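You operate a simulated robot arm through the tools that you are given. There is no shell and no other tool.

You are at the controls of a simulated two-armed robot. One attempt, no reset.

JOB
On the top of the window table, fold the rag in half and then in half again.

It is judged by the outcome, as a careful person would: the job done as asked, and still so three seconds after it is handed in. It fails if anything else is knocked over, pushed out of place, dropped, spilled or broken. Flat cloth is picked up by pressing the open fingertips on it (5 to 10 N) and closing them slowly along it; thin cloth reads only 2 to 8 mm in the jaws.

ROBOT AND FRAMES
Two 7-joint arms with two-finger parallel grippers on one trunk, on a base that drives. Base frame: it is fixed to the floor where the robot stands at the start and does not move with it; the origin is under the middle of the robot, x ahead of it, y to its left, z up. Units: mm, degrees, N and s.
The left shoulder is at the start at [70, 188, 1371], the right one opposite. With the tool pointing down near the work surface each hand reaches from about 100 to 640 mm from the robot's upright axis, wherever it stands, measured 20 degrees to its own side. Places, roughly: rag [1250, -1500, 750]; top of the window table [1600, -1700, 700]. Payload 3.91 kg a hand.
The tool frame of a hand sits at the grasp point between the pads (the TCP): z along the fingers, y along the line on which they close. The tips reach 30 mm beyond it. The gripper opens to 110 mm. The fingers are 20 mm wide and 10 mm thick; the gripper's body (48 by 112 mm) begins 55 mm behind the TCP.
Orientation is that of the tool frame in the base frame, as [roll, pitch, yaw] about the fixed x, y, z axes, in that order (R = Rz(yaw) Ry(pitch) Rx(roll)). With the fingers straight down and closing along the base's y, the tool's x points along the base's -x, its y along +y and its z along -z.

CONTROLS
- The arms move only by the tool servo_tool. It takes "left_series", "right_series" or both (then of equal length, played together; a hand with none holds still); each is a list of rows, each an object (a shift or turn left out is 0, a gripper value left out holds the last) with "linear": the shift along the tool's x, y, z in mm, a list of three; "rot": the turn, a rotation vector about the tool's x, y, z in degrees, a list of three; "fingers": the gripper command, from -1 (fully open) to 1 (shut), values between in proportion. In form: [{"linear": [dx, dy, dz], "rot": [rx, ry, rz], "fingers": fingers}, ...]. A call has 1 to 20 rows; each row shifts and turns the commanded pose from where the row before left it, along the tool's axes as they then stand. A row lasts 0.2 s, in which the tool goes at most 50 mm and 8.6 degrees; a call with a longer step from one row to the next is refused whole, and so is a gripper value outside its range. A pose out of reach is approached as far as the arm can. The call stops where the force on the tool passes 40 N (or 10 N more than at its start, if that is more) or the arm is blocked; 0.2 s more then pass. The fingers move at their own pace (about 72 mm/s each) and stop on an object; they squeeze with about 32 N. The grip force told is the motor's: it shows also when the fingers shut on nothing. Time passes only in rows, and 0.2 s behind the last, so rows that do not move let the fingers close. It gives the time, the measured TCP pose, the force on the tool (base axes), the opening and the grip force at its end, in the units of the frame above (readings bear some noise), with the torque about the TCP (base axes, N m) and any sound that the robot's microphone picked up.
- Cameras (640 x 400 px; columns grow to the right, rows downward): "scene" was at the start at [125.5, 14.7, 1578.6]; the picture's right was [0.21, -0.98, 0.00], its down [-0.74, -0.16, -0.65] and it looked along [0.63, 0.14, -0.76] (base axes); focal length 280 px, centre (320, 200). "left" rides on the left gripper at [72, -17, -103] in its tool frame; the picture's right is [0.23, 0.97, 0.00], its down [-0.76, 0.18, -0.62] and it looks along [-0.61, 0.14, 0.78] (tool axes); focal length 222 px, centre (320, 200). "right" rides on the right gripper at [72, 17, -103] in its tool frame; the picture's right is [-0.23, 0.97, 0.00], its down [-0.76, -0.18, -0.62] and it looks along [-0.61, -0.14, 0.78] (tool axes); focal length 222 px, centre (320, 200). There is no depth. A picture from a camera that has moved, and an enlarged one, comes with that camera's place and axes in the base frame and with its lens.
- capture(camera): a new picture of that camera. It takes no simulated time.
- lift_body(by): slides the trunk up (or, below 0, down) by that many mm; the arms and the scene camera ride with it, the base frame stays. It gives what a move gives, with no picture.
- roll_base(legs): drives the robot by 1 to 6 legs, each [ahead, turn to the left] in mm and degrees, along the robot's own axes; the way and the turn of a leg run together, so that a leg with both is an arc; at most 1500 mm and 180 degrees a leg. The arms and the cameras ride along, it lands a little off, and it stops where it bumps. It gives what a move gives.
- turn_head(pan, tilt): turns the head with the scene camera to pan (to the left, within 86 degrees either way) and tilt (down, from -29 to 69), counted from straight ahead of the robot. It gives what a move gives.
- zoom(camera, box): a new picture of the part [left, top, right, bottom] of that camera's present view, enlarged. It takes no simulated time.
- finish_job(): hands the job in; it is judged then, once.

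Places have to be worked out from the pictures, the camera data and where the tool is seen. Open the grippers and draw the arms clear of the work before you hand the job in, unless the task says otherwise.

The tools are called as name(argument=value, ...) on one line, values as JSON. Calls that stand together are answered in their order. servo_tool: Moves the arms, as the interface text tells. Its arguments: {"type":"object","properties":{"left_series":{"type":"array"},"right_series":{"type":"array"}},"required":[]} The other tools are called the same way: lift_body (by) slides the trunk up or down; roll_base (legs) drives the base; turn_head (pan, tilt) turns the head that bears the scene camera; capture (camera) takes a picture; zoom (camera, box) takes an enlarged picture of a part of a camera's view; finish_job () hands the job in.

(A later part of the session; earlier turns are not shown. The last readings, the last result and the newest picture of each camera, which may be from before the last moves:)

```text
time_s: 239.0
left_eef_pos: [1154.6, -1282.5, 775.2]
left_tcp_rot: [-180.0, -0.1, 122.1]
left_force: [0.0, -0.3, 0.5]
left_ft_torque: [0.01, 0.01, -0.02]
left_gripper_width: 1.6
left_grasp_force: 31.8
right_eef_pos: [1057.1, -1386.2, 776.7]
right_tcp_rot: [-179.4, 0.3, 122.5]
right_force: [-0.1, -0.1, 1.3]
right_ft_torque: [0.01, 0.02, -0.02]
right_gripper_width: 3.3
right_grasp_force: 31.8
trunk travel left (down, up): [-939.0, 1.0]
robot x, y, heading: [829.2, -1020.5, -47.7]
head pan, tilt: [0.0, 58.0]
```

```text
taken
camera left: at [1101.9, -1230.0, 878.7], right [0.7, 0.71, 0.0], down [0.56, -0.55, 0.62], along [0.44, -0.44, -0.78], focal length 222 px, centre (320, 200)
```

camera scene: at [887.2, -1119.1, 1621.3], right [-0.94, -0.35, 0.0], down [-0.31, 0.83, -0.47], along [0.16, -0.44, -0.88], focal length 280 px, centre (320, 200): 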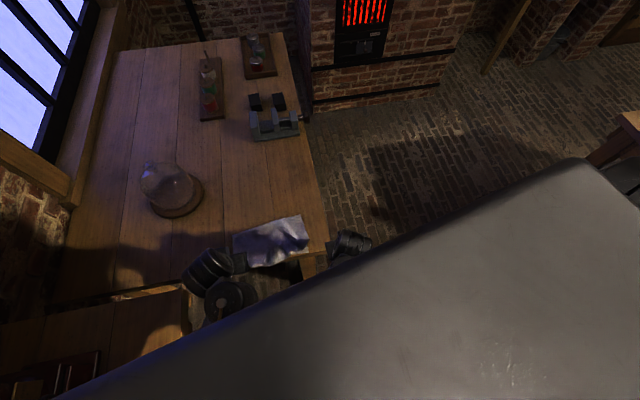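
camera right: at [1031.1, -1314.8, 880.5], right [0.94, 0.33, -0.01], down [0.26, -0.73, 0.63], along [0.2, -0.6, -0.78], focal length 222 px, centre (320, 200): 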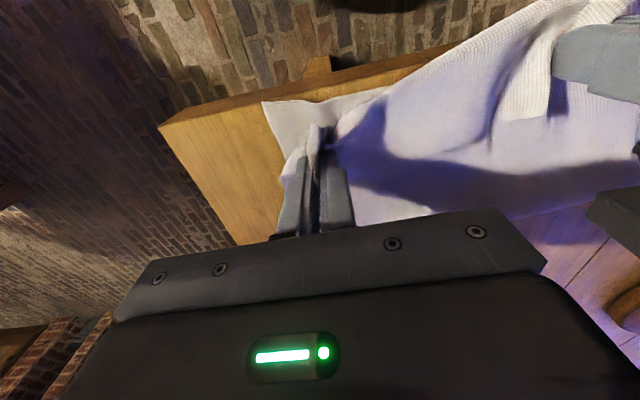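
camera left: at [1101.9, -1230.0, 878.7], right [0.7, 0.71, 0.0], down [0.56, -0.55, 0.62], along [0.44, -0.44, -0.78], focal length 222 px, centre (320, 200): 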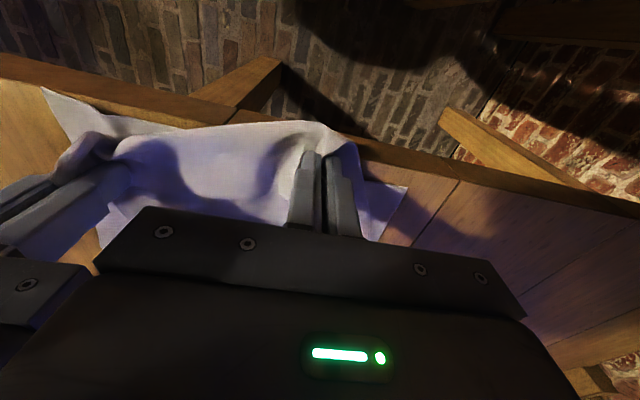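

Both hold (1.6 and 3.3 mm). I lift 70 mm as before and look.

servo_tool(left_series=[{"linear": [0, 0, -5]}, {"linear": [0, 0, -8], "rot": [0, -2, 0]}, {"linear": [-2.4, 0, -11.9], "rot": [0, -2, 0]}, {"linear": [-5, 1, -13.7], "rot": [0, -2, 0]}, {"linear": [-7.4, 2, -13.3], "rot": [0, -2, 0]}, {"linear": [-9.6, 2, -10.8], "rot": [0, -2, 0]}, {"linear": [-5.8, 1, -4]}, {"linear": [0, 0, 0]}], right_series=[{"linear": [0, 0, -5]}, {"linear": [0, 0, -8], "rot": [0, -2, 0]}, {"linear": [-2.4, 0, -11.9], "rot": [0, -2, 0]}, {"linear": [-5, 0, -13.7], "rot": [0, -2, 0]}, {"linear": [-7.4, 0, -13.3], "rot": [0, -2, 0]}, {"linear": [-9.6, 0, -10.8], "rot": [0, -2, 0]}, {"linear": [-5.8, 0, -4]}, {"linear": [0, 0, 0]}])

capture(camera="right")

capture(camera="left")

zoom(camera="scene", box=[220, 170, 420, 310])

```text
time_s: 240.8
left_eef_pos: [1173.2, -1300.5, 845.1]
left_tcp_rot: [-179.9, 9.9, 122.1]
left_force: [-0.6, -0.3, 0.0]
left_ft_torque: [0.0, -0.04, 0.02]
left_gripper_width: 1.5
left_grasp_force: 31.8
right_eef_pos: [1077.2, -1399.5, 850.0]
right_tcp_rot: [179.8, 10.2, 122.7]
right_force: [0.8, 0.3, 0.2]
right_ft_torque: [0.0, -0.04, 0.0]
right_gripper_width: 3.4
right_grasp_force: 32.6
trunk travel left (down, up): [-939.0, 1.0]
robot x, y, heading: [828.1, -1023.4, -47.6]
head pan, tilt: [0.0, 58.0]
```

```text
taken
camera right: at [1041.5, -1315.3, 939.6], right [0.94, 0.34, 0.04], down [0.19, -0.64, 0.75], along [0.28, -0.69, -0.66], focal length 222 px, centre (320, 200)
```

right: 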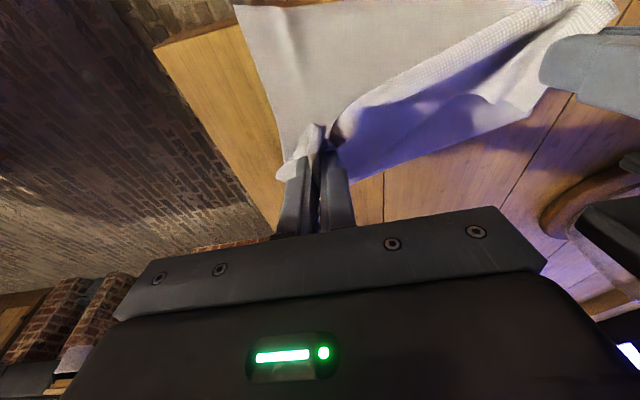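

```text
taken
camera left: at [1111.4, -1233.6, 934.6], right [0.71, 0.71, -0.04], down [0.49, -0.45, 0.74], along [0.51, -0.55, -0.67], focal length 222 px, centre (320, 200)
```

left: 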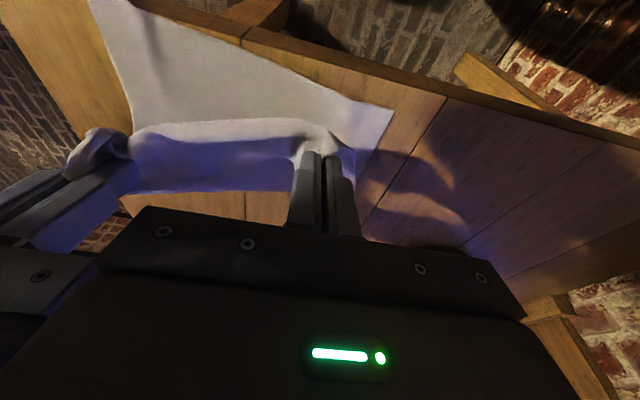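

```text
2.86 times, centred on (320, 240) of scene
camera zoom: at [909.2, -1111.4, 1625.9], right [-0.74, -0.67, 0.0], down [-0.57, 0.63, -0.53], along [0.36, -0.39, -0.85], focal length 800 px, centre (320, 86)
```

zoom: 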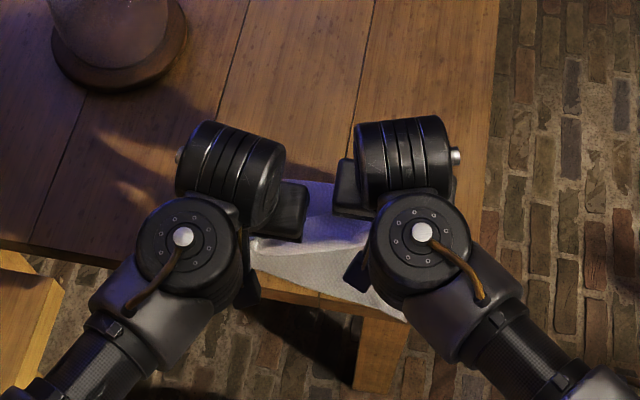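

The top layer is up again with the lower layer flat. I carry it up over the middle while spreading the hands to take up the slack.

servo_tool(left_series=[{"linear": [-11.8, 1.5, -5.6], "rot": [0, -2.5, 0]}, {"linear": [-12, 1.5, -5.1], "rot": [0, -2.5, 0]}, {"linear": [-12.2, 1.5, -4.6], "rot": [0, -2.5, 0]}, {"linear": [-12.4, 1.5, -4.1], "rot": [0, -2.5, 0]}, {"linear": [-12.6, 1.5, -3.5], "rot": [0, -2.5, 0]}, {"linear": [-12.7, 1.5, -2.9], "rot": [0, -2.5, 0]}, {"linear": [-12.8, 1, -2.4], "rot": [0, -2.5, 0]}, {"linear": [-12.9, 1, -1.8], "rot": [0, -2.5, 0]}, {"linear": [0, 0, 0]}], right_series=[{"linear": [-11, 0, -5.6], "rot": [0, -2.5, 0]}, {"linear": [-11, 0, -5.1], "rot": [0, -2.5, 0]}, {"linear": [-11, 0, -4.6], "rot": [0, -2.5, 0]}, {"linear": [-11.2, 0, -4.1], "rot": [0, -2.5, 0]}, {"linear": [-11.4, 0, -3.5], "rot": [0, -2.5, 0]}, {"linear": [-11.5, 0, -2.9], "rot": [0, -2.5, 0]}, {"linear": [-11.6, 0, -2.4], "rot": [0, -2.5, 0]}, {"linear": [-11.7, 0, -1.8], "rot": [0, -2.5, 0]}, {"linear": [0, 0, 0]}])

capture(camera="right")

capture(camera="left")

zoom(camera="scene", box=[220, 150, 420, 290])

```text
time_s: 242.8
left_eef_pos: [1226.1, -1366.6, 906.5]
left_tcp_rot: [180.0, 30.0, 122.1]
left_force: [0.1, -0.3, -0.2]
left_ft_torque: [-0.02, 0.0, 0.02]
left_gripper_width: 1.8
left_grasp_force: 32.3
right_eef_pos: [1116.2, -1465.0, 906.7]
right_tcp_rot: [179.7, 30.1, 122.6]
right_force: [0.9, 0.7, -0.5]
right_ft_torque: [0.0, 0.02, 0.0]
right_gripper_width: 3.9
right_grasp_force: 31.9
trunk travel left (down, up): [-939.0, 1.0]
robot x, y, heading: [833.2, -1024.2, -47.6]
head pan, tilt: [0.0, 58.0]
```

```text
taken
camera right: at [1068.5, -1358.8, 961.2], right [0.93, 0.36, 0.12], down [0.03, -0.39, 0.92], along [0.38, -0.85, -0.37], focal length 222 px, centre (320, 200)
```

right: 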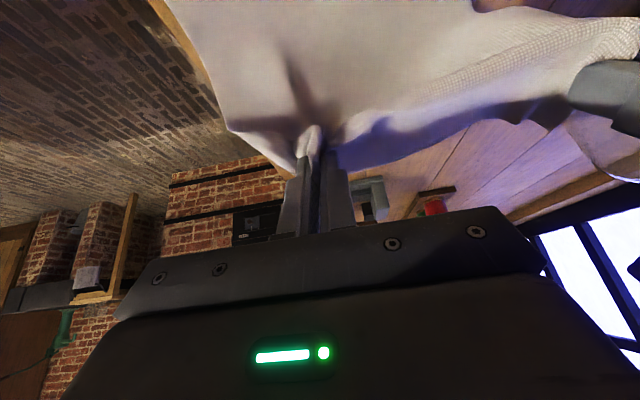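

```text
taken
camera left: at [1152.5, -1278.6, 959.4], right [0.72, 0.68, -0.12], down [0.34, -0.2, 0.92], along [0.61, -0.7, -0.37], focal length 222 px, centre (320, 200)
```

left: 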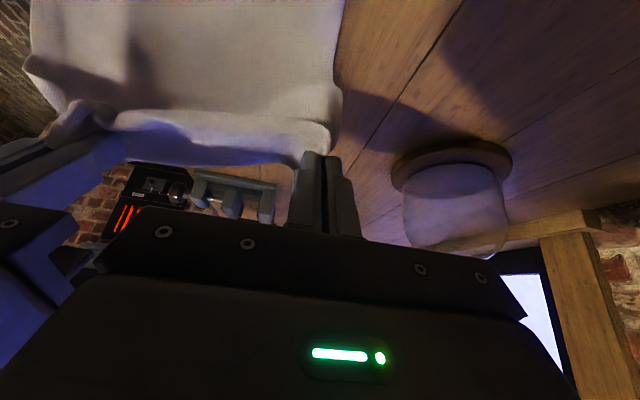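

```text
2.86 times, centred on (320, 220) of scene
camera zoom: at [909.3, -1111.6, 1625.9], right [-0.74, -0.67, 0.0], down [-0.57, 0.63, -0.53], along [0.36, -0.39, -0.85], focal length 800 px, centre (320, 143)
```

zoom: 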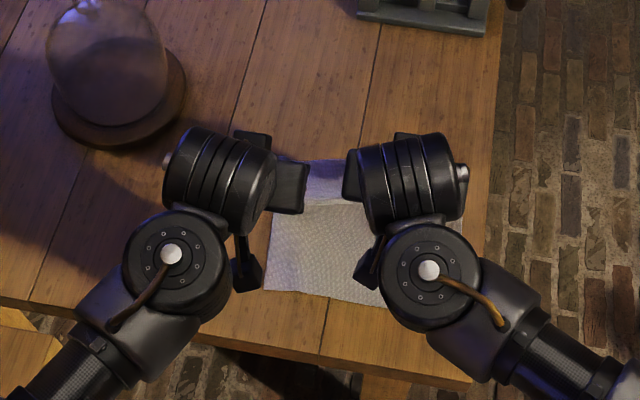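

The sheet hangs well, though the lower layer slid about 60 mm from the table end, which is fine. I spread the hands and shift them left so the top layer lines up with the lower one, and level the two grips.

servo_tool(left_series=[{"linear": [-2, 5, 0]}, {"linear": [-4, 7, 0.5]}, {"linear": [-4, 7, 0.5]}, {"linear": [-4, 7, 0.5]}, {"linear": [-4, 7, 0.5]}, {"linear": [-3, 6, 0.5]}, {"linear": [-2, 4, 0]}, {"linear": [0, 0, 0]}], right_series=[{"linear": [0, 1, 0]}, {"linear": [0, 3, 0]}, {"linear": [0, 3, 0]}, {"linear": [0, 3, 0]}, {"linear": [0, 3, 0]}, {"linear": [0, 3, 0]}, {"linear": [0, 2, 0]}, {"linear": [0, 0, 0]}])

capture(camera="left")

capture(camera="right")

zoom(camera="scene", box=[220, 150, 420, 290])

```text
time_s: 244.6
left_eef_pos: [1275.0, -1362.7, 914.0]
left_tcp_rot: [-179.8, 29.9, 122.2]
left_force: [-6.3, -3.0, -0.3]
left_ft_torque: [-0.1, 0.19, -0.08]
left_gripper_width: 1.7
left_grasp_force: 32.0
right_eef_pos: [1131.2, -1454.7, 908.7]
right_tcp_rot: [179.7, 30.2, 122.6]
right_force: [6.0, 3.2, 0.5]
right_ft_torque: [0.14, -0.2, 0.0]
right_gripper_width: 3.3
right_grasp_force: 32.1
trunk travel left (down, up): [-939.0, 1.0]
robot x, y, heading: [830.3, -1020.4, -48.0]
head pan, tilt: [0.0, 58.0]
```

```text
taken
camera left: at [1199.8, -1274.1, 968.7], right [0.72, 0.68, -0.12], down [0.34, -0.2, 0.92], along [0.6, -0.7, -0.38], focal length 222 px, centre (320, 200)
```

left: 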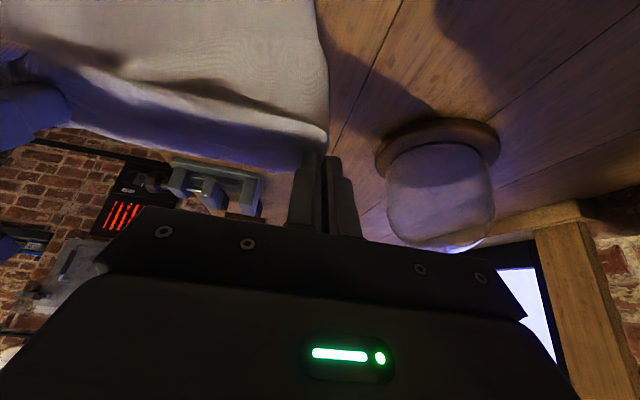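

```text
taken
camera right: at [1084.4, -1348.7, 961.4], right [0.93, 0.36, 0.12], down [0.03, -0.39, 0.92], along [0.38, -0.85, -0.37], focal length 222 px, centre (320, 200)
```

right: 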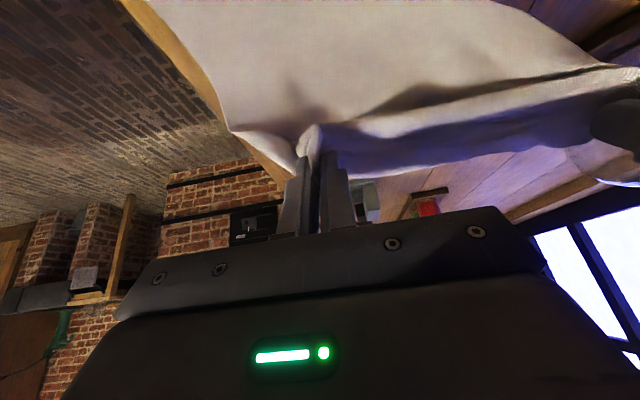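

```text
2.86 times, centred on (320, 220) of scene
camera zoom: at [909.3, -1111.9, 1625.9], right [-0.74, -0.67, 0.0], down [-0.57, 0.63, -0.53], along [0.36, -0.39, -0.85], focal length 800 px, centre (320, 143)
```

zoom: 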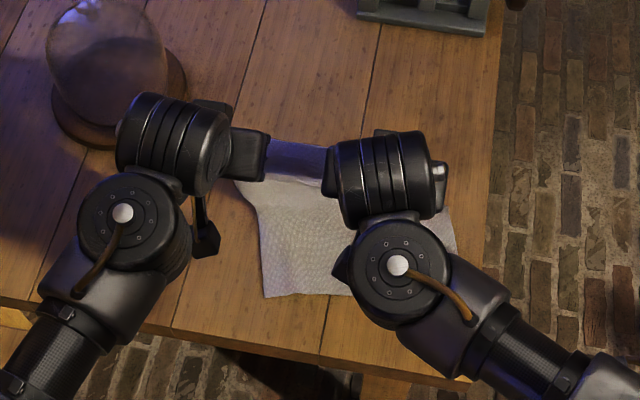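

The edge between my hands is taut now, but the lower part of the rag lies askew. I raise both hands further so the rag hangs from them and straightens itself.

servo_tool(left_series=[{"linear": [-4, 0, -7], "rot": [0, -2, 0]}, {"linear": [-8, 0, -13], "rot": [0, -2, 0]}, {"linear": [-8.5, 0, -13], "rot": [0, -2, 0]}, {"linear": [-9, 0, -12.5], "rot": [0, -2, 0]}, {"linear": [-9.5, 0, -12], "rot": [0, -2, 0]}, {"linear": [-10, 0, -11.5], "rot": [0, -1, 0]}, {"linear": [-10, 0, -11.5]}, {"linear": [-5, 0, -6]}, {"linear": [0, 0, 0]}], right_series=[{"linear": [-4, 0, -7], "rot": [0, -2, 0]}, {"linear": [-8, 0, -13], "rot": [0, -2, 0]}, {"linear": [-8.5, 0, -13], "rot": [0, -2, 0]}, {"linear": [-9, 0, -12.5], "rot": [0, -2, 0]}, {"linear": [-9.5, 0, -12], "rot": [0, -2, 0]}, {"linear": [-10, 0, -11.5], "rot": [0, -1, 0]}, {"linear": [-10, 0, -11.5]}, {"linear": [-5, 0, -6]}, {"linear": [0, 0, 0]}])

capture(camera="scene")

capture(camera="right")

```text
time_s: 246.6
left_eef_pos: [1274.3, -1363.2, 1022.9]
left_tcp_rot: [-179.8, 40.9, 122.2]
left_force: [-7.9, -4.5, -1.3]
left_ft_torque: [-0.09, 0.22, -0.14]
left_gripper_width: 1.6
left_grasp_force: 32.2
right_eef_pos: [1131.9, -1454.7, 1015.0]
right_tcp_rot: [179.8, 41.2, 122.5]
right_force: [9.3, 4.8, 0.4]
right_ft_torque: [0.16, -0.23, 0.09]
right_gripper_width: 3.5
right_grasp_force: 32.6
trunk travel left (down, up): [-939.0, 1.0]
robot x, y, heading: [832.6, -1022.1, -47.9]
head pan, tilt: [0.0, 58.0]
```

```text
taken
camera scene: at [909.4, -1112.3, 1625.9], right [-0.74, -0.67, 0.0], down [-0.57, 0.63, -0.53], along [0.36, -0.39, -0.85], focal length 280 px, centre (320, 200)
```

scene: 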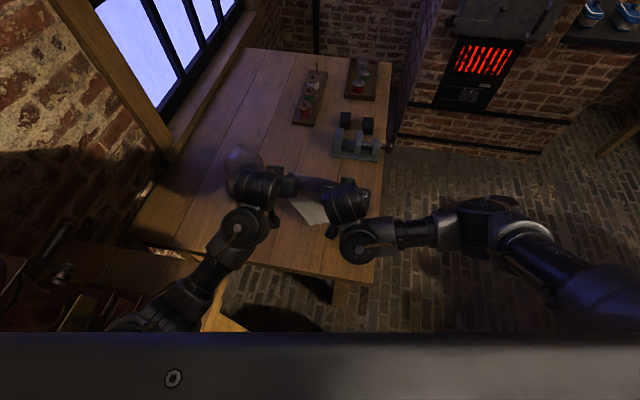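

```text
taken
camera right: at [1079.2, -1342.8, 1045.7], right [0.91, 0.38, 0.15], down [-0.06, -0.24, 0.97], along [0.41, -0.89, -0.19], focal length 222 px, centre (320, 200)
```

right: 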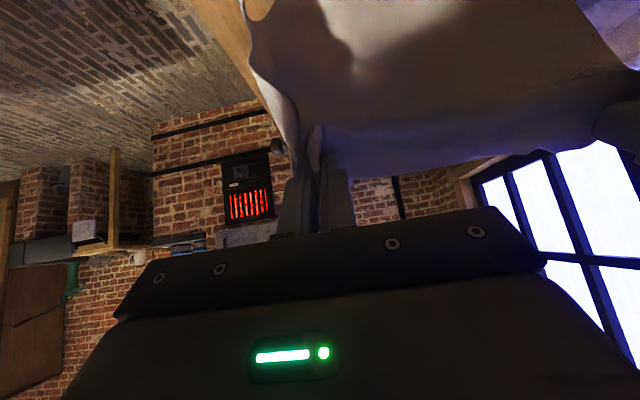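

It follows fine up to z 1020. I raise another 80 mm so that the rag hangs clear of the table.

servo_tool(left_series=[{"linear": [-5, -1, -6], "rot": [0, -1, 0]}, {"linear": [-8.7, -1, -9.8], "rot": [0, -2, 0]}, {"linear": [-9, 0, -9.4], "rot": [0, -2, 0]}, {"linear": [-9.3, 0, -9.1], "rot": [0, -2, 0]}, {"linear": [-9.6, 0, -8.8]}, {"linear": [-9.6, 0, -8.8]}, {"linear": [-5, 0, -4.5]}, {"linear": [0, 0, 0]}], right_series=[{"linear": [-5, 1, -6], "rot": [0, -1, 0]}, {"linear": [-8.7, 1, -9.8], "rot": [0, -2, 0]}, {"linear": [-9, 0, -9.4], "rot": [0, -2, 0]}, {"linear": [-9.3, 0, -9.1], "rot": [0, -2, 0]}, {"linear": [-9.6, 0, -8.8]}, {"linear": [-9.6, 0, -8.8]}, {"linear": [-5, 0, -4.5]}, {"linear": [0, 0, 0]}])

capture(camera="scene")

capture(camera="right")

capture(camera="left")

```text
time_s: 248.4
left_eef_pos: [1273.2, -1361.5, 1101.8]
left_tcp_rot: [180.0, 47.8, 122.0]
left_force: [-4.1, -3.1, -0.9]
left_ft_torque: [-0.06, 0.13, -0.08]
left_gripper_width: 1.9
left_grasp_force: 31.3
right_eef_pos: [1133.2, -1453.4, 1095.1]
right_tcp_rot: [179.8, 48.1, 122.7]
right_force: [5.0, 2.5, -0.4]
right_ft_torque: [0.04, -0.07, 0.07]
right_gripper_width: 3.6
right_grasp_force: 32.1
trunk travel left (down, up): [-939.0, 1.0]
robot x, y, heading: [831.6, -1024.5, -47.6]
head pan, tilt: [0.0, 58.0]
```

```text
taken
camera scene: at [909.4, -1111.9, 1625.9], right [-0.74, -0.67, 0.0], down [-0.57, 0.63, -0.53], along [0.36, -0.39, -0.85], focal length 280 px, centre (320, 200)
```

scene: 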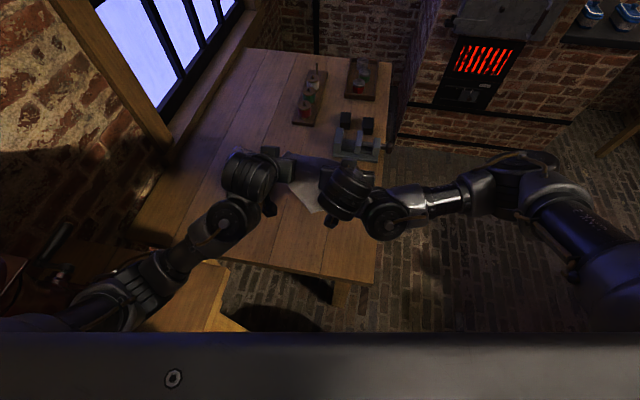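

```text
taken
camera right: at [1079.0, -1338.4, 1111.0], right [0.9, 0.4, 0.17], down [-0.13, -0.13, 0.98], along [0.41, -0.91, -0.07], focal length 222 px, centre (320, 200)
```

right: 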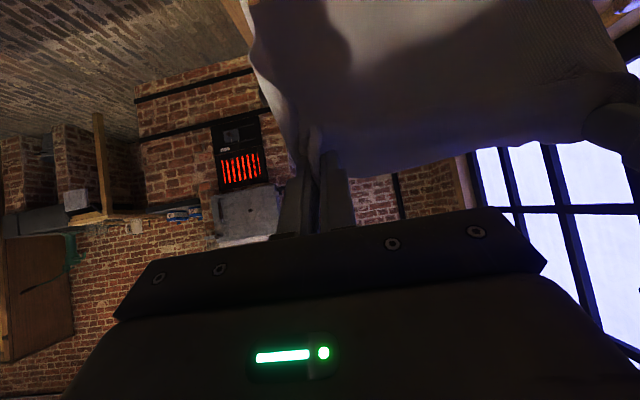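

```text
taken
camera left: at [1192.5, -1265.3, 1118.0], right [0.74, 0.65, -0.17], down [0.18, 0.05, 0.98], along [0.64, -0.76, -0.07], focal length 222 px, centre (320, 200)
```

left: 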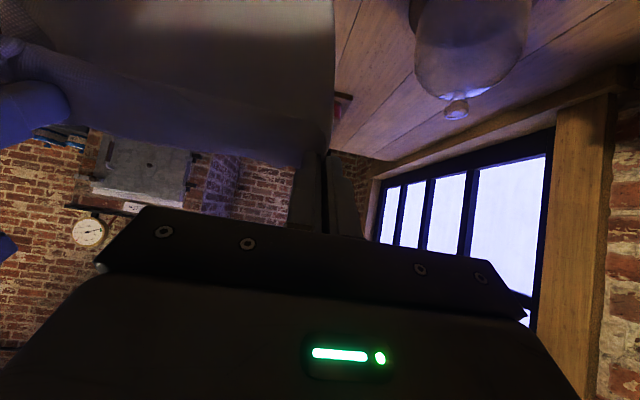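

The rag hangs freely and straight from both hands. From here I can fold it cleanly: set its lower edge down about 170 mm in from the table end, lay the lower half toward me, then lay the upper half back over it. First a small move forward.

servo_tool(left_series=[{"linear": [-3, 0, 3.4]}, {"linear": [-5, 0, 5.5]}, {"linear": [-4, 0, 4.5]}, {"linear": [0, 0, 0]}, {"linear": [0, 0, 0]}], right_series=[{"linear": [-3, 0, 3.4]}, {"linear": [-5, 0, 5.5]}, {"linear": [-4, 0, 4.5]}, {"linear": [0, 0, 0]}, {"linear": [0, 0, 0]}])

zoom(camera="scene", box=[210, 120, 430, 290])

```text
time_s: 249.6
left_eef_pos: [1282.7, -1378.1, 1102.4]
left_tcp_rot: [-179.8, 47.8, 122.3]
left_force: [-4.2, -2.9, 0.0]
left_ft_torque: [-0.04, 0.09, -0.07]
left_gripper_width: 1.8
left_grasp_force: 32.0
right_eef_pos: [1143.0, -1468.5, 1094.6]
right_tcp_rot: [179.8, 48.0, 122.5]
right_force: [4.4, 2.0, 0.2]
right_ft_torque: [0.07, -0.09, 0.08]
right_gripper_width: 3.8
right_grasp_force: 33.2
trunk travel left (down, up): [-939.0, 1.0]
robot x, y, heading: [827.1, -1022.1, -47.8]
head pan, tilt: [0.0, 58.0]
```

```text
2.35 times, centred on (320, 205) of scene
camera zoom: at [909.4, -1111.9, 1625.9], right [-0.74, -0.67, 0.0], down [-0.57, 0.63, -0.53], along [0.36, -0.39, -0.85], focal length 659 px, centre (320, 188)
```

zoom: 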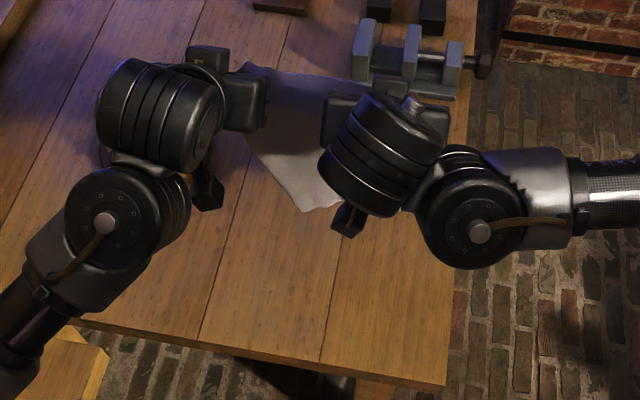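

The sheet hangs about 12° askew because the right hand holds it deeper from its edge. I level its lower edge by raising the left hand 10 mm and lowering the right 25 mm.

servo_tool(left_series=[{"linear": [-2.2, 0, -2]}, {"linear": [-2.7, 0, -2.4]}, {"linear": [-2.5, 0, -2.3]}, {"linear": [0, 0, 0]}, {"linear": [0, 0, 0]}, {"linear": [0, 0, 0]}], right_series=[{"linear": [5, 0, 4.5]}, {"linear": [7, 0, 6.3]}, {"linear": [6.6, 0, 6]}, {"linear": [0, 0, 0]}, {"linear": [0, 0, 0]}, {"linear": [0, 0, 0]}])

zoom(camera="scene", box=[210, 120, 430, 290])

capture(camera="left")

capture(camera="right")

```text
time_s: 251.0
left_eef_pos: [1282.8, -1378.1, 1111.9]
left_tcp_rot: [-179.8, 47.9, 122.0]
left_force: [-10.7, -6.4, -4.3]
left_ft_torque: [-0.04, 0.27, -0.31]
left_gripper_width: 1.7
left_grasp_force: 32.0
right_eef_pos: [1141.9, -1467.1, 1071.3]
right_tcp_rot: [179.7, 48.1, 122.5]
right_force: [11.3, 6.4, 4.2]
right_ft_torque: [0.15, -0.4, 0.21]
right_gripper_width: 4.0
right_grasp_force: 32.2
trunk travel left (down, up): [-939.0, 1.0]
robot x, y, heading: [827.7, -1022.8, -47.7]
head pan, tilt: [0.0, 58.0]
```

```text
2.35 times, centred on (320, 205) of scene
camera zoom: at [909.4, -1111.9, 1625.9], right [-0.74, -0.67, 0.0], down [-0.57, 0.63, -0.53], along [0.36, -0.39, -0.85], focal length 659 px, centre (320, 188)
```

zoom: 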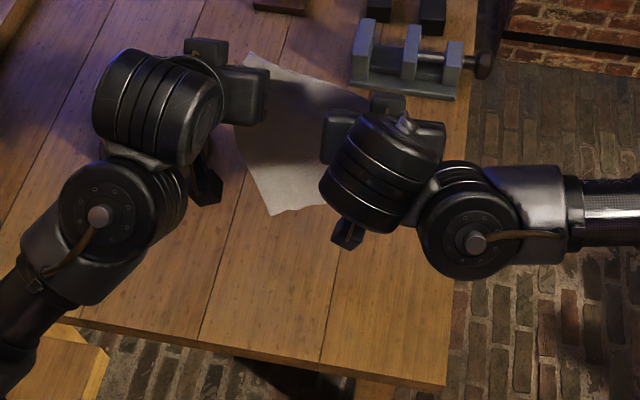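

```text
taken
camera left: at [1202.0, -1280.4, 1128.1], right [0.74, 0.65, -0.17], down [0.18, 0.05, 0.98], along [0.64, -0.76, -0.07], focal length 222 px, centre (320, 200)
```

left: 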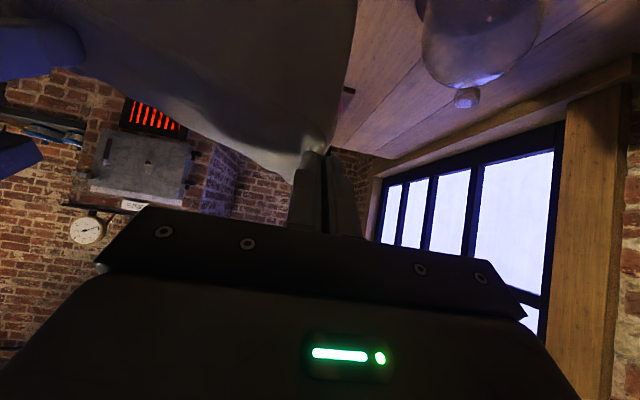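

```text
taken
camera right: at [1088.7, -1353.1, 1086.2], right [0.9, 0.4, 0.17], down [-0.13, -0.14, 0.98], along [0.41, -0.91, -0.07], focal length 222 px, centre (320, 200)
```

right: 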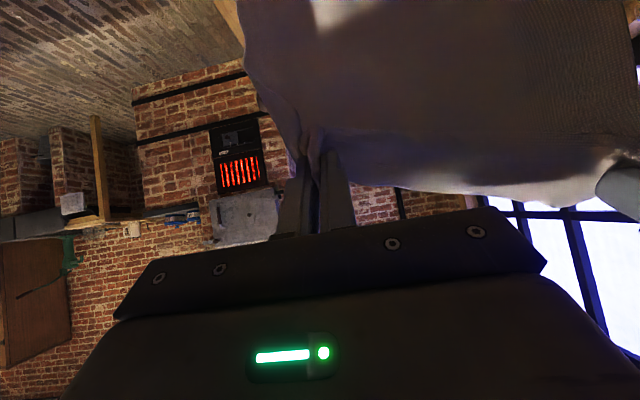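

Now the left side hangs plumb. I ease the tension, come back 20 mm, set the lower edge down and start laying the lower half toward me.

servo_tool(left_series=[{"linear": [9.8, -1.5, -1.9]}, {"linear": [18.3, -1.5, -2.4]}, {"linear": [15.8, 0, 3.4]}, {"linear": [14.4, 0, 4.9]}, {"linear": [15.6, 0, 0.6]}, {"linear": [16.9, 0, -0.9]}, {"linear": [16.9, 0, -0.9]}, {"linear": [16.9, 0, -0.9]}, {"linear": [11.3, 0, -0.6]}, {"linear": [0, 0, 0]}], right_series=[{"linear": [9.8, 1.5, -1.9]}, {"linear": [18.3, 1.5, -2.4]}, {"linear": [15.8, 0, 3.4]}, {"linear": [14.4, 0, 4.9]}, {"linear": [15.6, 0, 0.6]}, {"linear": [16.9, 0, -0.9]}, {"linear": [16.9, 0, -0.9]}, {"linear": [16.9, 0, -0.9]}, {"linear": [11.3, 0, -0.6]}, {"linear": [0, 0, 0]}])

zoom(camera="scene", box=[210, 120, 430, 290])

capture(camera="left")

capture(camera="right")

```text
time_s: 253.2
left_eef_pos: [1233.2, -1303.3, 1009.1]
left_tcp_rot: [-179.9, 47.9, 122.1]
left_force: [-4.4, -2.6, -2.2]
left_ft_torque: [-0.03, 0.14, -0.18]
left_gripper_width: 1.6
left_grasp_force: 32.1
right_eef_pos: [1097.5, -1391.1, 967.4]
right_tcp_rot: [179.7, 48.1, 122.6]
right_force: [3.9, 2.8, 2.3]
right_ft_torque: [0.06, -0.17, 0.09]
right_gripper_width: 3.8
right_grasp_force: 31.8
trunk travel left (down, up): [-939.0, 1.0]
robot x, y, heading: [827.6, -1025.9, -47.6]
head pan, tilt: [0.0, 58.0]
```

```text
2.35 times, centred on (320, 205) of scene
camera zoom: at [909.6, -1112.2, 1625.9], right [-0.74, -0.67, 0.0], down [-0.57, 0.63, -0.53], along [0.36, -0.39, -0.85], focal length 659 px, centre (320, 188)
```

zoom: 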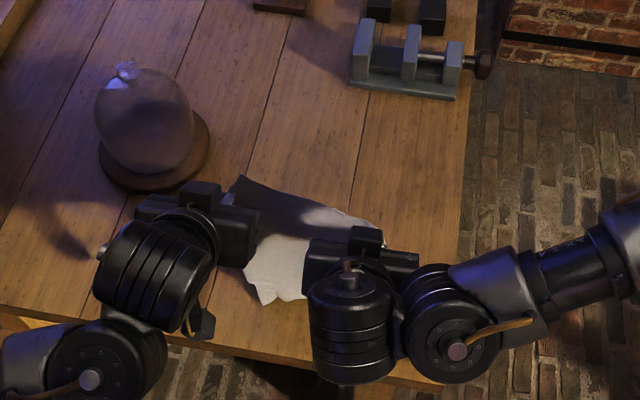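

```text
taken
camera left: at [1151.7, -1205.9, 1025.4], right [0.74, 0.65, -0.17], down [0.18, 0.05, 0.98], along [0.64, -0.76, -0.07], focal length 222 px, centre (320, 200)
```

left: 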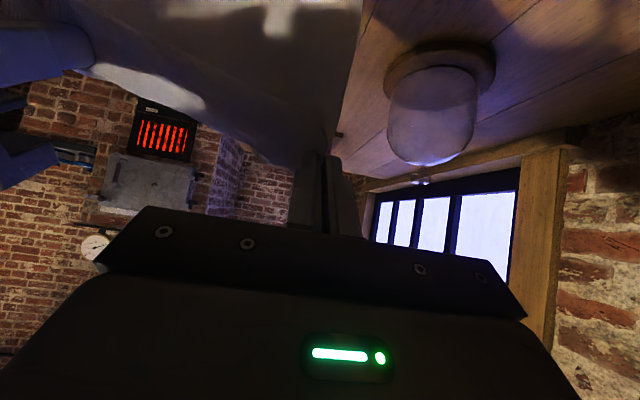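

```text
taken
camera right: at [1042.9, -1276.2, 983.1], right [0.9, 0.4, 0.17], down [-0.13, -0.14, 0.98], along [0.41, -0.91, -0.07], focal length 222 px, centre (320, 200)
```

right: 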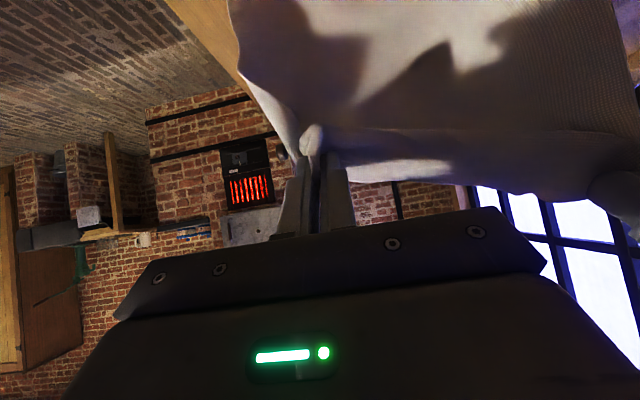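

The lower edge slid along toward me instead of staying out at the far side. I raise 50 mm, carry the rag forward, and then come back with the edge just brushing the table so that it trails behind on the far side.

servo_tool(left_series=[{"linear": [-9.3, 0, -8.4]}, {"linear": [-9.3, 0, -8.4]}, {"linear": [-9.3, 0, -8.4]}, {"linear": [-9.3, 0, -8.4]}, {"linear": [-6, 0, 6.6]}, {"linear": [-10, 0, 11.1]}, {"linear": [-12, 0, 13.3]}, {"linear": [-12, 0, 13.3]}, {"linear": [-12, 0, 13.3]}, {"linear": [-7.6, 0, 8.4]}, {"linear": [-4, 0, 4.6]}, {"linear": [0, 0, 0]}, {"linear": [4, 0, -4.4]}, {"linear": [7, 0, -7.8]}, {"linear": [8, 0, -8.9]}, {"linear": [8, 0, -8.9]}, {"linear": [0, 0, 0]}], right_series=[{"linear": [-9.3, 0, -8.4]}, {"linear": [-9.3, 0, -8.4]}, {"linear": [-9.3, 0, -8.4]}, {"linear": [-9.3, 0, -8.4]}, {"linear": [-6, 0, 6.6]}, {"linear": [-10, 0, 11.1]}, {"linear": [-12, 0, 13.3]}, {"linear": [-12, 0, 13.3]}, {"linear": [-12, 0, 13.3]}, {"linear": [-7.6, 0, 8.4]}, {"linear": [-4, 0, 4.6]}, {"linear": [0, 0, 0]}, {"linear": [4, 0, -4.4]}, {"linear": [7, 0, -7.8]}, {"linear": [8, 0, -8.9]}, {"linear": [8, 0, -8.9]}, {"linear": [0, 0, 0]}])

zoom(camera="scene", box=[210, 120, 430, 290])

capture(camera="left")

capture(camera="right")

```text
time_s: 256.8
left_eef_pos: [1261.5, -1349.1, 1062.2]
left_tcp_rot: [-179.9, 48.0, 122.2]
left_force: [-4.4, -2.7, -2.3]
left_ft_torque: [0.01, 0.11, -0.12]
left_gripper_width: 1.7
left_grasp_force: 32.3
right_eef_pos: [1126.8, -1435.9, 1017.3]
right_tcp_rot: [179.7, 48.2, 122.4]
right_force: [5.4, 2.5, 1.6]
right_ft_torque: [0.11, -0.14, 0.06]
right_gripper_width: 3.8
right_grasp_force: 31.5
trunk travel left (down, up): [-939.0, 1.0]
robot x, y, heading: [828.9, -1021.2, -47.7]
head pan, tilt: [0.0, 58.0]
```

```text
2.35 times, centred on (320, 205) of scene
camera zoom: at [909.6, -1112.2, 1625.9], right [-0.74, -0.67, 0.0], down [-0.57, 0.63, -0.53], along [0.36, -0.39, -0.85], focal length 659 px, centre (320, 188)
```

zoom: 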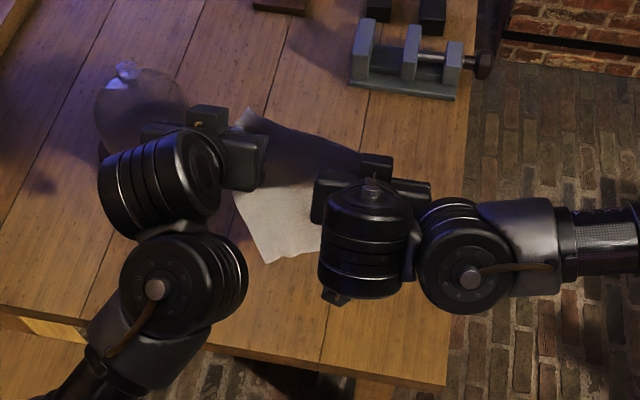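

```text
taken
camera left: at [1180.3, -1251.9, 1076.4], right [0.74, 0.65, -0.17], down [0.18, 0.05, 0.98], along [0.64, -0.76, -0.07], focal length 222 px, centre (320, 200)
```

left: 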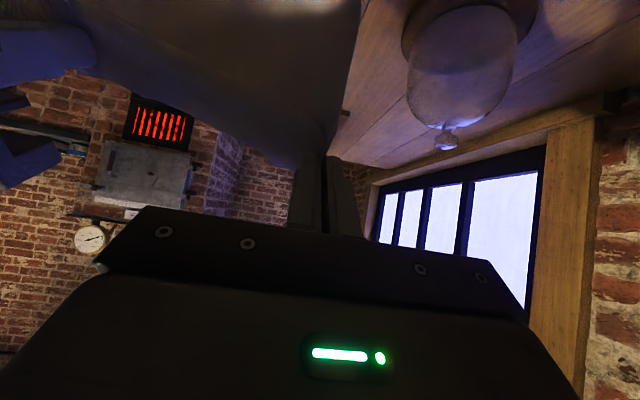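

```text
taken
camera right: at [1072.2, -1321.9, 1033.8], right [0.9, 0.4, 0.17], down [-0.13, -0.14, 0.98], along [0.41, -0.91, -0.07], focal length 222 px, centre (320, 200)
```

right: 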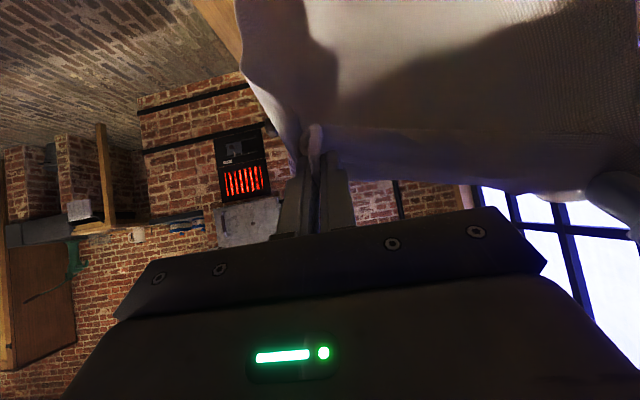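

The lower edge still sits straight below. I lift it off, go forward, and then approach at a shallow angle so that friction bends it to trail on the far side.

servo_tool(left_series=[{"linear": [-7.4, 0, -6.7]}, {"linear": [-7.4, 0, -6.7]}, {"linear": [-7.4, 0, -6.7]}, {"linear": [-6.7, 0, 7.4]}, {"linear": [-6.7, 0, 7.4]}, {"linear": [-6.7, 0, 7.4]}, {"linear": [-6.7, 0, 7.4]}, {"linear": [0, 0, 0]}, {"linear": [0, 0, 0]}, {"linear": [11.7, 0, -5.6]}, {"linear": [11.7, 0, -5.6]}, {"linear": [11.7, 0, -5.6]}, {"linear": [11.7, 0, -5.6]}, {"linear": [11.7, 0, -5.6]}, {"linear": [11.7, 0, -5.6]}, {"linear": [11.7, 0, -5.6]}, {"linear": [11.7, 0, -5.6]}, {"linear": [0, 0, 0]}], right_series=[{"linear": [-7.4, 0, -6.7]}, {"linear": [-7.4, 0, -6.7]}, {"linear": [-7.4, 0, -6.7]}, {"linear": [-6.7, 0, 7.4]}, {"linear": [-6.7, 0, 7.4]}, {"linear": [-6.7, 0, 7.4]}, {"linear": [-6.7, 0, 7.4]}, {"linear": [0, 0, 0]}, {"linear": [0, 0, 0]}, {"linear": [11.7, 0, -5.6]}, {"linear": [11.7, 0, -5.6]}, {"linear": [11.7, 0, -5.6]}, {"linear": [11.7, 0, -5.6]}, {"linear": [11.7, 0, -5.6]}, {"linear": [11.7, 0, -5.6]}, {"linear": [11.7, 0, -5.6]}, {"linear": [11.7, 0, -5.6]}, {"linear": [0, 0, 0]}])

zoom(camera="scene", box=[210, 120, 430, 290])

capture(camera="left")

capture(camera="right")

```text
time_s: 260.6
left_eef_pos: [1230.8, -1302.3, 1051.5]
left_tcp_rot: [-179.8, 47.9, 122.2]
left_force: [-6.7, -3.2, -2.8]
left_ft_torque: [-0.01, 0.16, -0.17]
left_gripper_width: 2.0
left_grasp_force: 32.0
right_eef_pos: [1097.0, -1388.4, 1008.7]
right_tcp_rot: [179.7, 48.0, 122.5]
right_force: [6.1, 3.4, 1.8]
right_ft_torque: [0.09, -0.21, 0.09]
right_gripper_width: 3.7
right_grasp_force: 32.6
trunk travel left (down, up): [-939.0, 1.0]
robot x, y, heading: [827.3, -1018.4, -47.6]
head pan, tilt: [0.0, 58.0]
```

```text
2.35 times, centred on (320, 205) of scene
camera zoom: at [910.0, -1112.4, 1625.8], right [-0.74, -0.67, 0.0], down [-0.57, 0.63, -0.53], along [0.36, -0.39, -0.85], focal length 659 px, centre (320, 188)
```

zoom: 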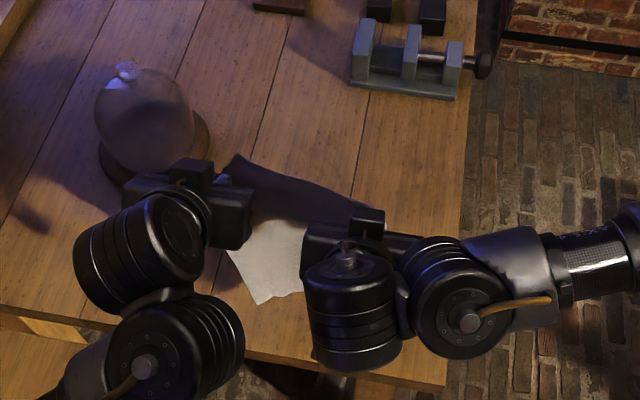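

```text
taken
camera left: at [1151.4, -1204.2, 1066.8], right [0.74, 0.65, -0.17], down [0.18, 0.05, 0.98], along [0.64, -0.76, -0.07], focal length 222 px, centre (320, 200)
```

left: 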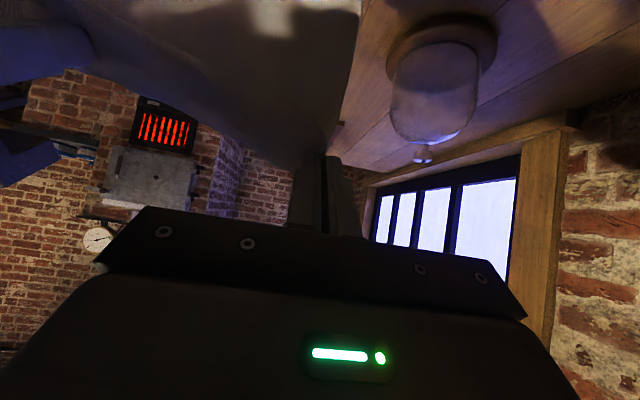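

```text
taken
camera right: at [1042.6, -1274.3, 1023.8], right [0.9, 0.4, 0.17], down [-0.13, -0.14, 0.98], along [0.41, -0.91, -0.07], focal length 222 px, centre (320, 200)
```

right: 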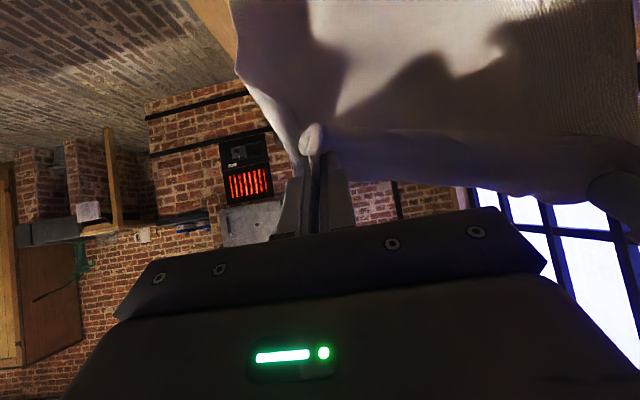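

The lower edge is still in the air or just touching. A cleaner way is to lay the whole rag out flat again, away from me, and re-grip it right at its edge. I back the base 60 mm so that the lower edge comes over the table end first.

roll_base(legs=[[-60, 0]])

zoom(camera="scene", box=[210, 120, 430, 290])

capture(camera="right")

```text
time_s: 261.6
left_eef_pos: [1194.9, -1261.3, 1049.4]
left_tcp_rot: [-179.8, 47.7, 122.2]
left_force: [-7.1, -3.5, -2.0]
left_ft_torque: [-0.03, 0.17, -0.17]
left_gripper_width: 1.7
left_grasp_force: 32.0
right_eef_pos: [1059.0, -1348.0, 1007.2]
right_tcp_rot: [179.7, 47.9, 122.6]
right_force: [6.4, 2.7, 1.7]
right_ft_torque: [0.05, -0.22, 0.11]
right_gripper_width: 3.6
right_grasp_force: 31.8
trunk travel left (down, up): [-939.0, 1.0]
robot x, y, heading: [791.6, -978.0, -47.8]
head pan, tilt: [0.0, 58.0]
```

```text
2.35 times, centred on (320, 205) of scene
camera zoom: at [873.9, -1073.0, 1625.3], right [-0.74, -0.67, 0.0], down [-0.57, 0.63, -0.53], along [0.35, -0.39, -0.85], focal length 659 px, centre (320, 188)
```

zoom: 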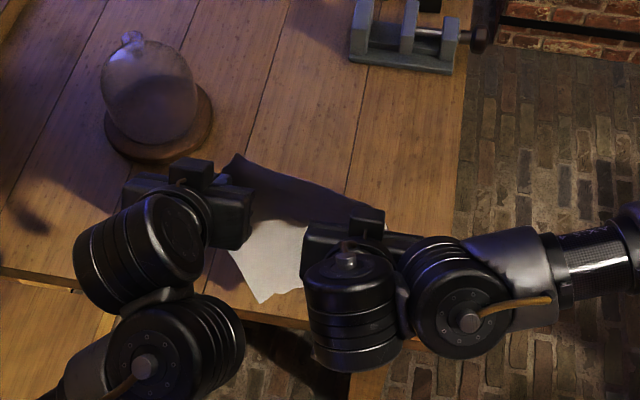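

```text
taken
camera right: at [1005.5, -1233.8, 1022.7], right [0.9, 0.4, 0.17], down [-0.13, -0.14, 0.98], along [0.41, -0.91, -0.07], focal length 222 px, centre (320, 200)
```

right: 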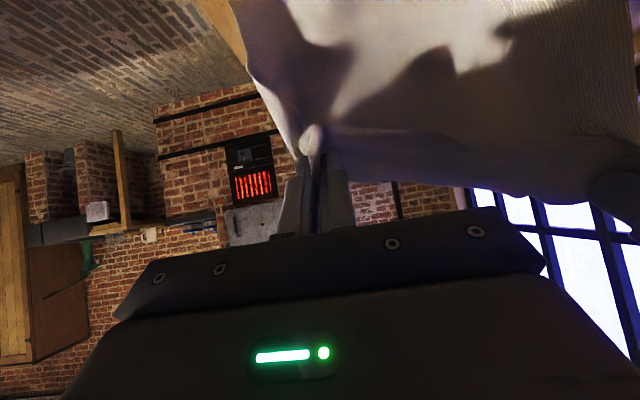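

The lower edge hangs free, so the sheet is shorter than I reckoned. I lower straight down 45 mm until it should touch near the table end.

servo_tool(left_series=[{"linear": [6, 0, 5.4]}, {"linear": [8, 0, 7.2]}, {"linear": [8, 0, 7.2]}, {"linear": [8, 0, 7.2]}, {"linear": [3.4, 0, 3]}, {"linear": [0, 0, 0]}], right_series=[{"linear": [6, 0, 5.4]}, {"linear": [8, 0, 7.2]}, {"linear": [8, 0, 7.2]}, {"linear": [8, 0, 7.2]}, {"linear": [3.4, 0, 3]}, {"linear": [0, 0, 0]}])

zoom(camera="scene", box=[210, 120, 430, 290])

```text
time_s: 263.0
left_eef_pos: [1192.2, -1257.7, 1006.7]
left_tcp_rot: [-179.9, 47.9, 122.2]
left_force: [-5.5, -2.1, -1.9]
left_ft_torque: [-0.05, 0.1, -0.13]
left_gripper_width: 1.9
left_grasp_force: 31.8
right_eef_pos: [1057.1, -1344.4, 964.5]
right_tcp_rot: [179.6, 48.2, 122.3]
right_force: [5.3, 2.1, 1.8]
right_ft_torque: [0.06, -0.11, 0.1]
right_gripper_width: 3.7
right_grasp_force: 32.1
trunk travel left (down, up): [-939.0, 1.0]
robot x, y, heading: [788.1, -977.6, -47.7]
head pan, tilt: [0.0, 58.0]
```

```text
2.35 times, centred on (320, 205) of scene
camera zoom: at [869.2, -1067.9, 1626.0], right [-0.74, -0.67, 0.0], down [-0.57, 0.63, -0.53], along [0.36, -0.39, -0.85], focal length 659 px, centre (320, 188)
```

zoom: 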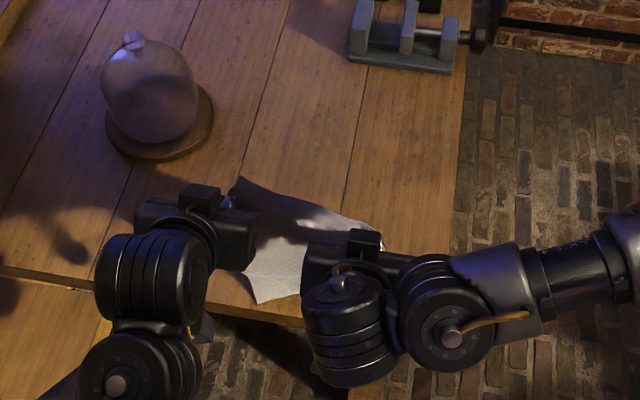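

The lower edge now rests near the table end. I lower the hands 60 mm more, then roll the base forward to begin laying the rag out away from me.

servo_tool(left_series=[{"linear": [7.4, 0, 6.7], "rot": [0, 2, 0]}, {"linear": [7.2, 0, 6.9], "rot": [0, 2, 0]}, {"linear": [7, 0, 7.2], "rot": [0, 2, 0]}, {"linear": [6.7, 0, 7.4], "rot": [0, 2, 0]}, {"linear": [6.4, 0, 7.7], "rot": [0, 2, 0]}, {"linear": [6.2, 0, 7.9], "rot": [0, 2, 0]}, {"linear": [0, 0, 0]}], right_series=[{"linear": [7.4, 0, 6.7], "rot": [0, 2, 0]}, {"linear": [7.2, 0, 6.9], "rot": [0, 2, 0]}, {"linear": [7, 0, 7.2], "rot": [0, 2, 0]}, {"linear": [6.7, 0, 7.4], "rot": [0, 2, 0]}, {"linear": [6.4, 0, 7.7], "rot": [0, 2, 0]}, {"linear": [6.2, 0, 7.9], "rot": [0, 2, 0]}, {"linear": [0, 0, 0]}])

roll_base(legs=[[90, 0]])

zoom(camera="scene", box=[210, 120, 430, 290])

capture(camera="left")

capture(camera="right")

```text
time_s: 264.6
left_eef_pos: [1191.9, -1258.7, 946.3]
left_tcp_rot: [-179.9, 35.9, 122.0]
left_force: [-3.7, -2.3, -1.3]
left_ft_torque: [-0.07, 0.11, -0.1]
left_gripper_width: 1.9
left_grasp_force: 32.2
right_eef_pos: [1058.7, -1344.8, 902.1]
right_tcp_rot: [179.7, 36.1, 122.5]
right_force: [4.9, 3.0, 1.8]
right_ft_torque: [0.1, -0.16, 0.06]
right_gripper_width: 3.7
right_grasp_force: 31.8
trunk travel left (down, up): [-939.0, 1.0]
robot x, y, heading: [789.6, -981.1, -47.6]
head pan, tilt: [0.0, 58.0]
```

```text
time_s: 265.7
left_eef_pos: [1251.4, -1324.1, 946.6]
left_tcp_rot: [-179.9, 36.1, 122.2]
left_force: [-5.2, -2.7, -3.1]
left_ft_torque: [-0.07, 0.14, -0.07]
left_gripper_width: 1.7
left_grasp_force: 32.0
right_eef_pos: [1117.1, -1410.3, 904.2]
right_tcp_rot: [179.8, 36.2, 122.5]
right_force: [5.3, 3.2, 0.9]
right_ft_torque: [0.07, -0.13, 0.07]
right_gripper_width: 3.8
right_grasp_force: 31.8
trunk travel left (down, up): [-939.0, 1.0]
robot x, y, heading: [852.8, -1046.4, -47.6]
head pan, tilt: [0.0, 58.0]
```

```text
2.35 times, centred on (320, 205) of scene
camera zoom: at [928.6, -1132.9, 1626.2], right [-0.74, -0.67, 0.0], down [-0.57, 0.63, -0.53], along [0.36, -0.39, -0.85], focal length 659 px, centre (320, 188)
```

zoom: 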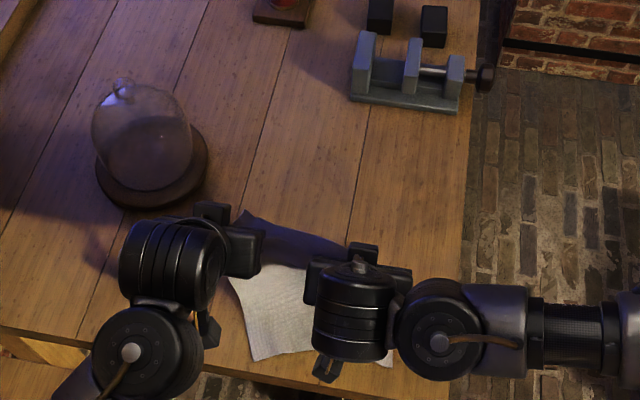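

```text
taken
camera left: at [1173.7, -1230.7, 988.6], right [0.73, 0.67, -0.14], down [0.28, -0.12, 0.95], along [0.62, -0.73, -0.28], focal length 222 px, centre (320, 200)
```

left: 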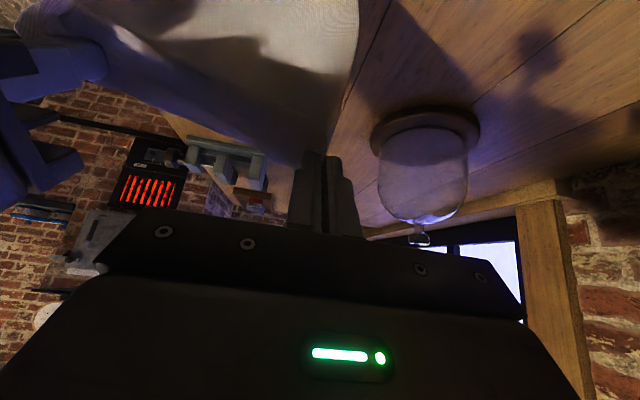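

```text
taken
camera right: at [1065.9, -1301.0, 945.3], right [0.92, 0.37, 0.14], down [-0.02, -0.3, 0.95], along [0.4, -0.88, -0.27], focal length 222 px, centre (320, 200)
```

right: 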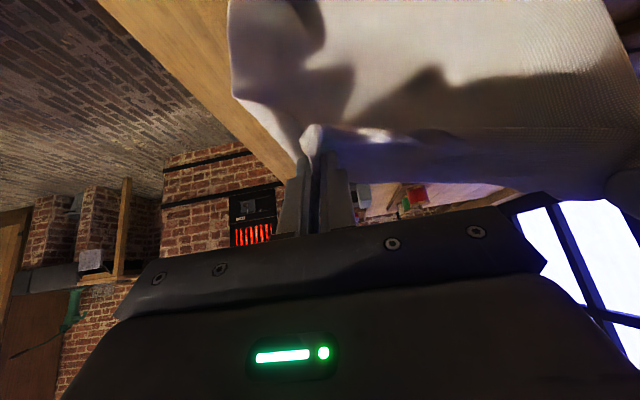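

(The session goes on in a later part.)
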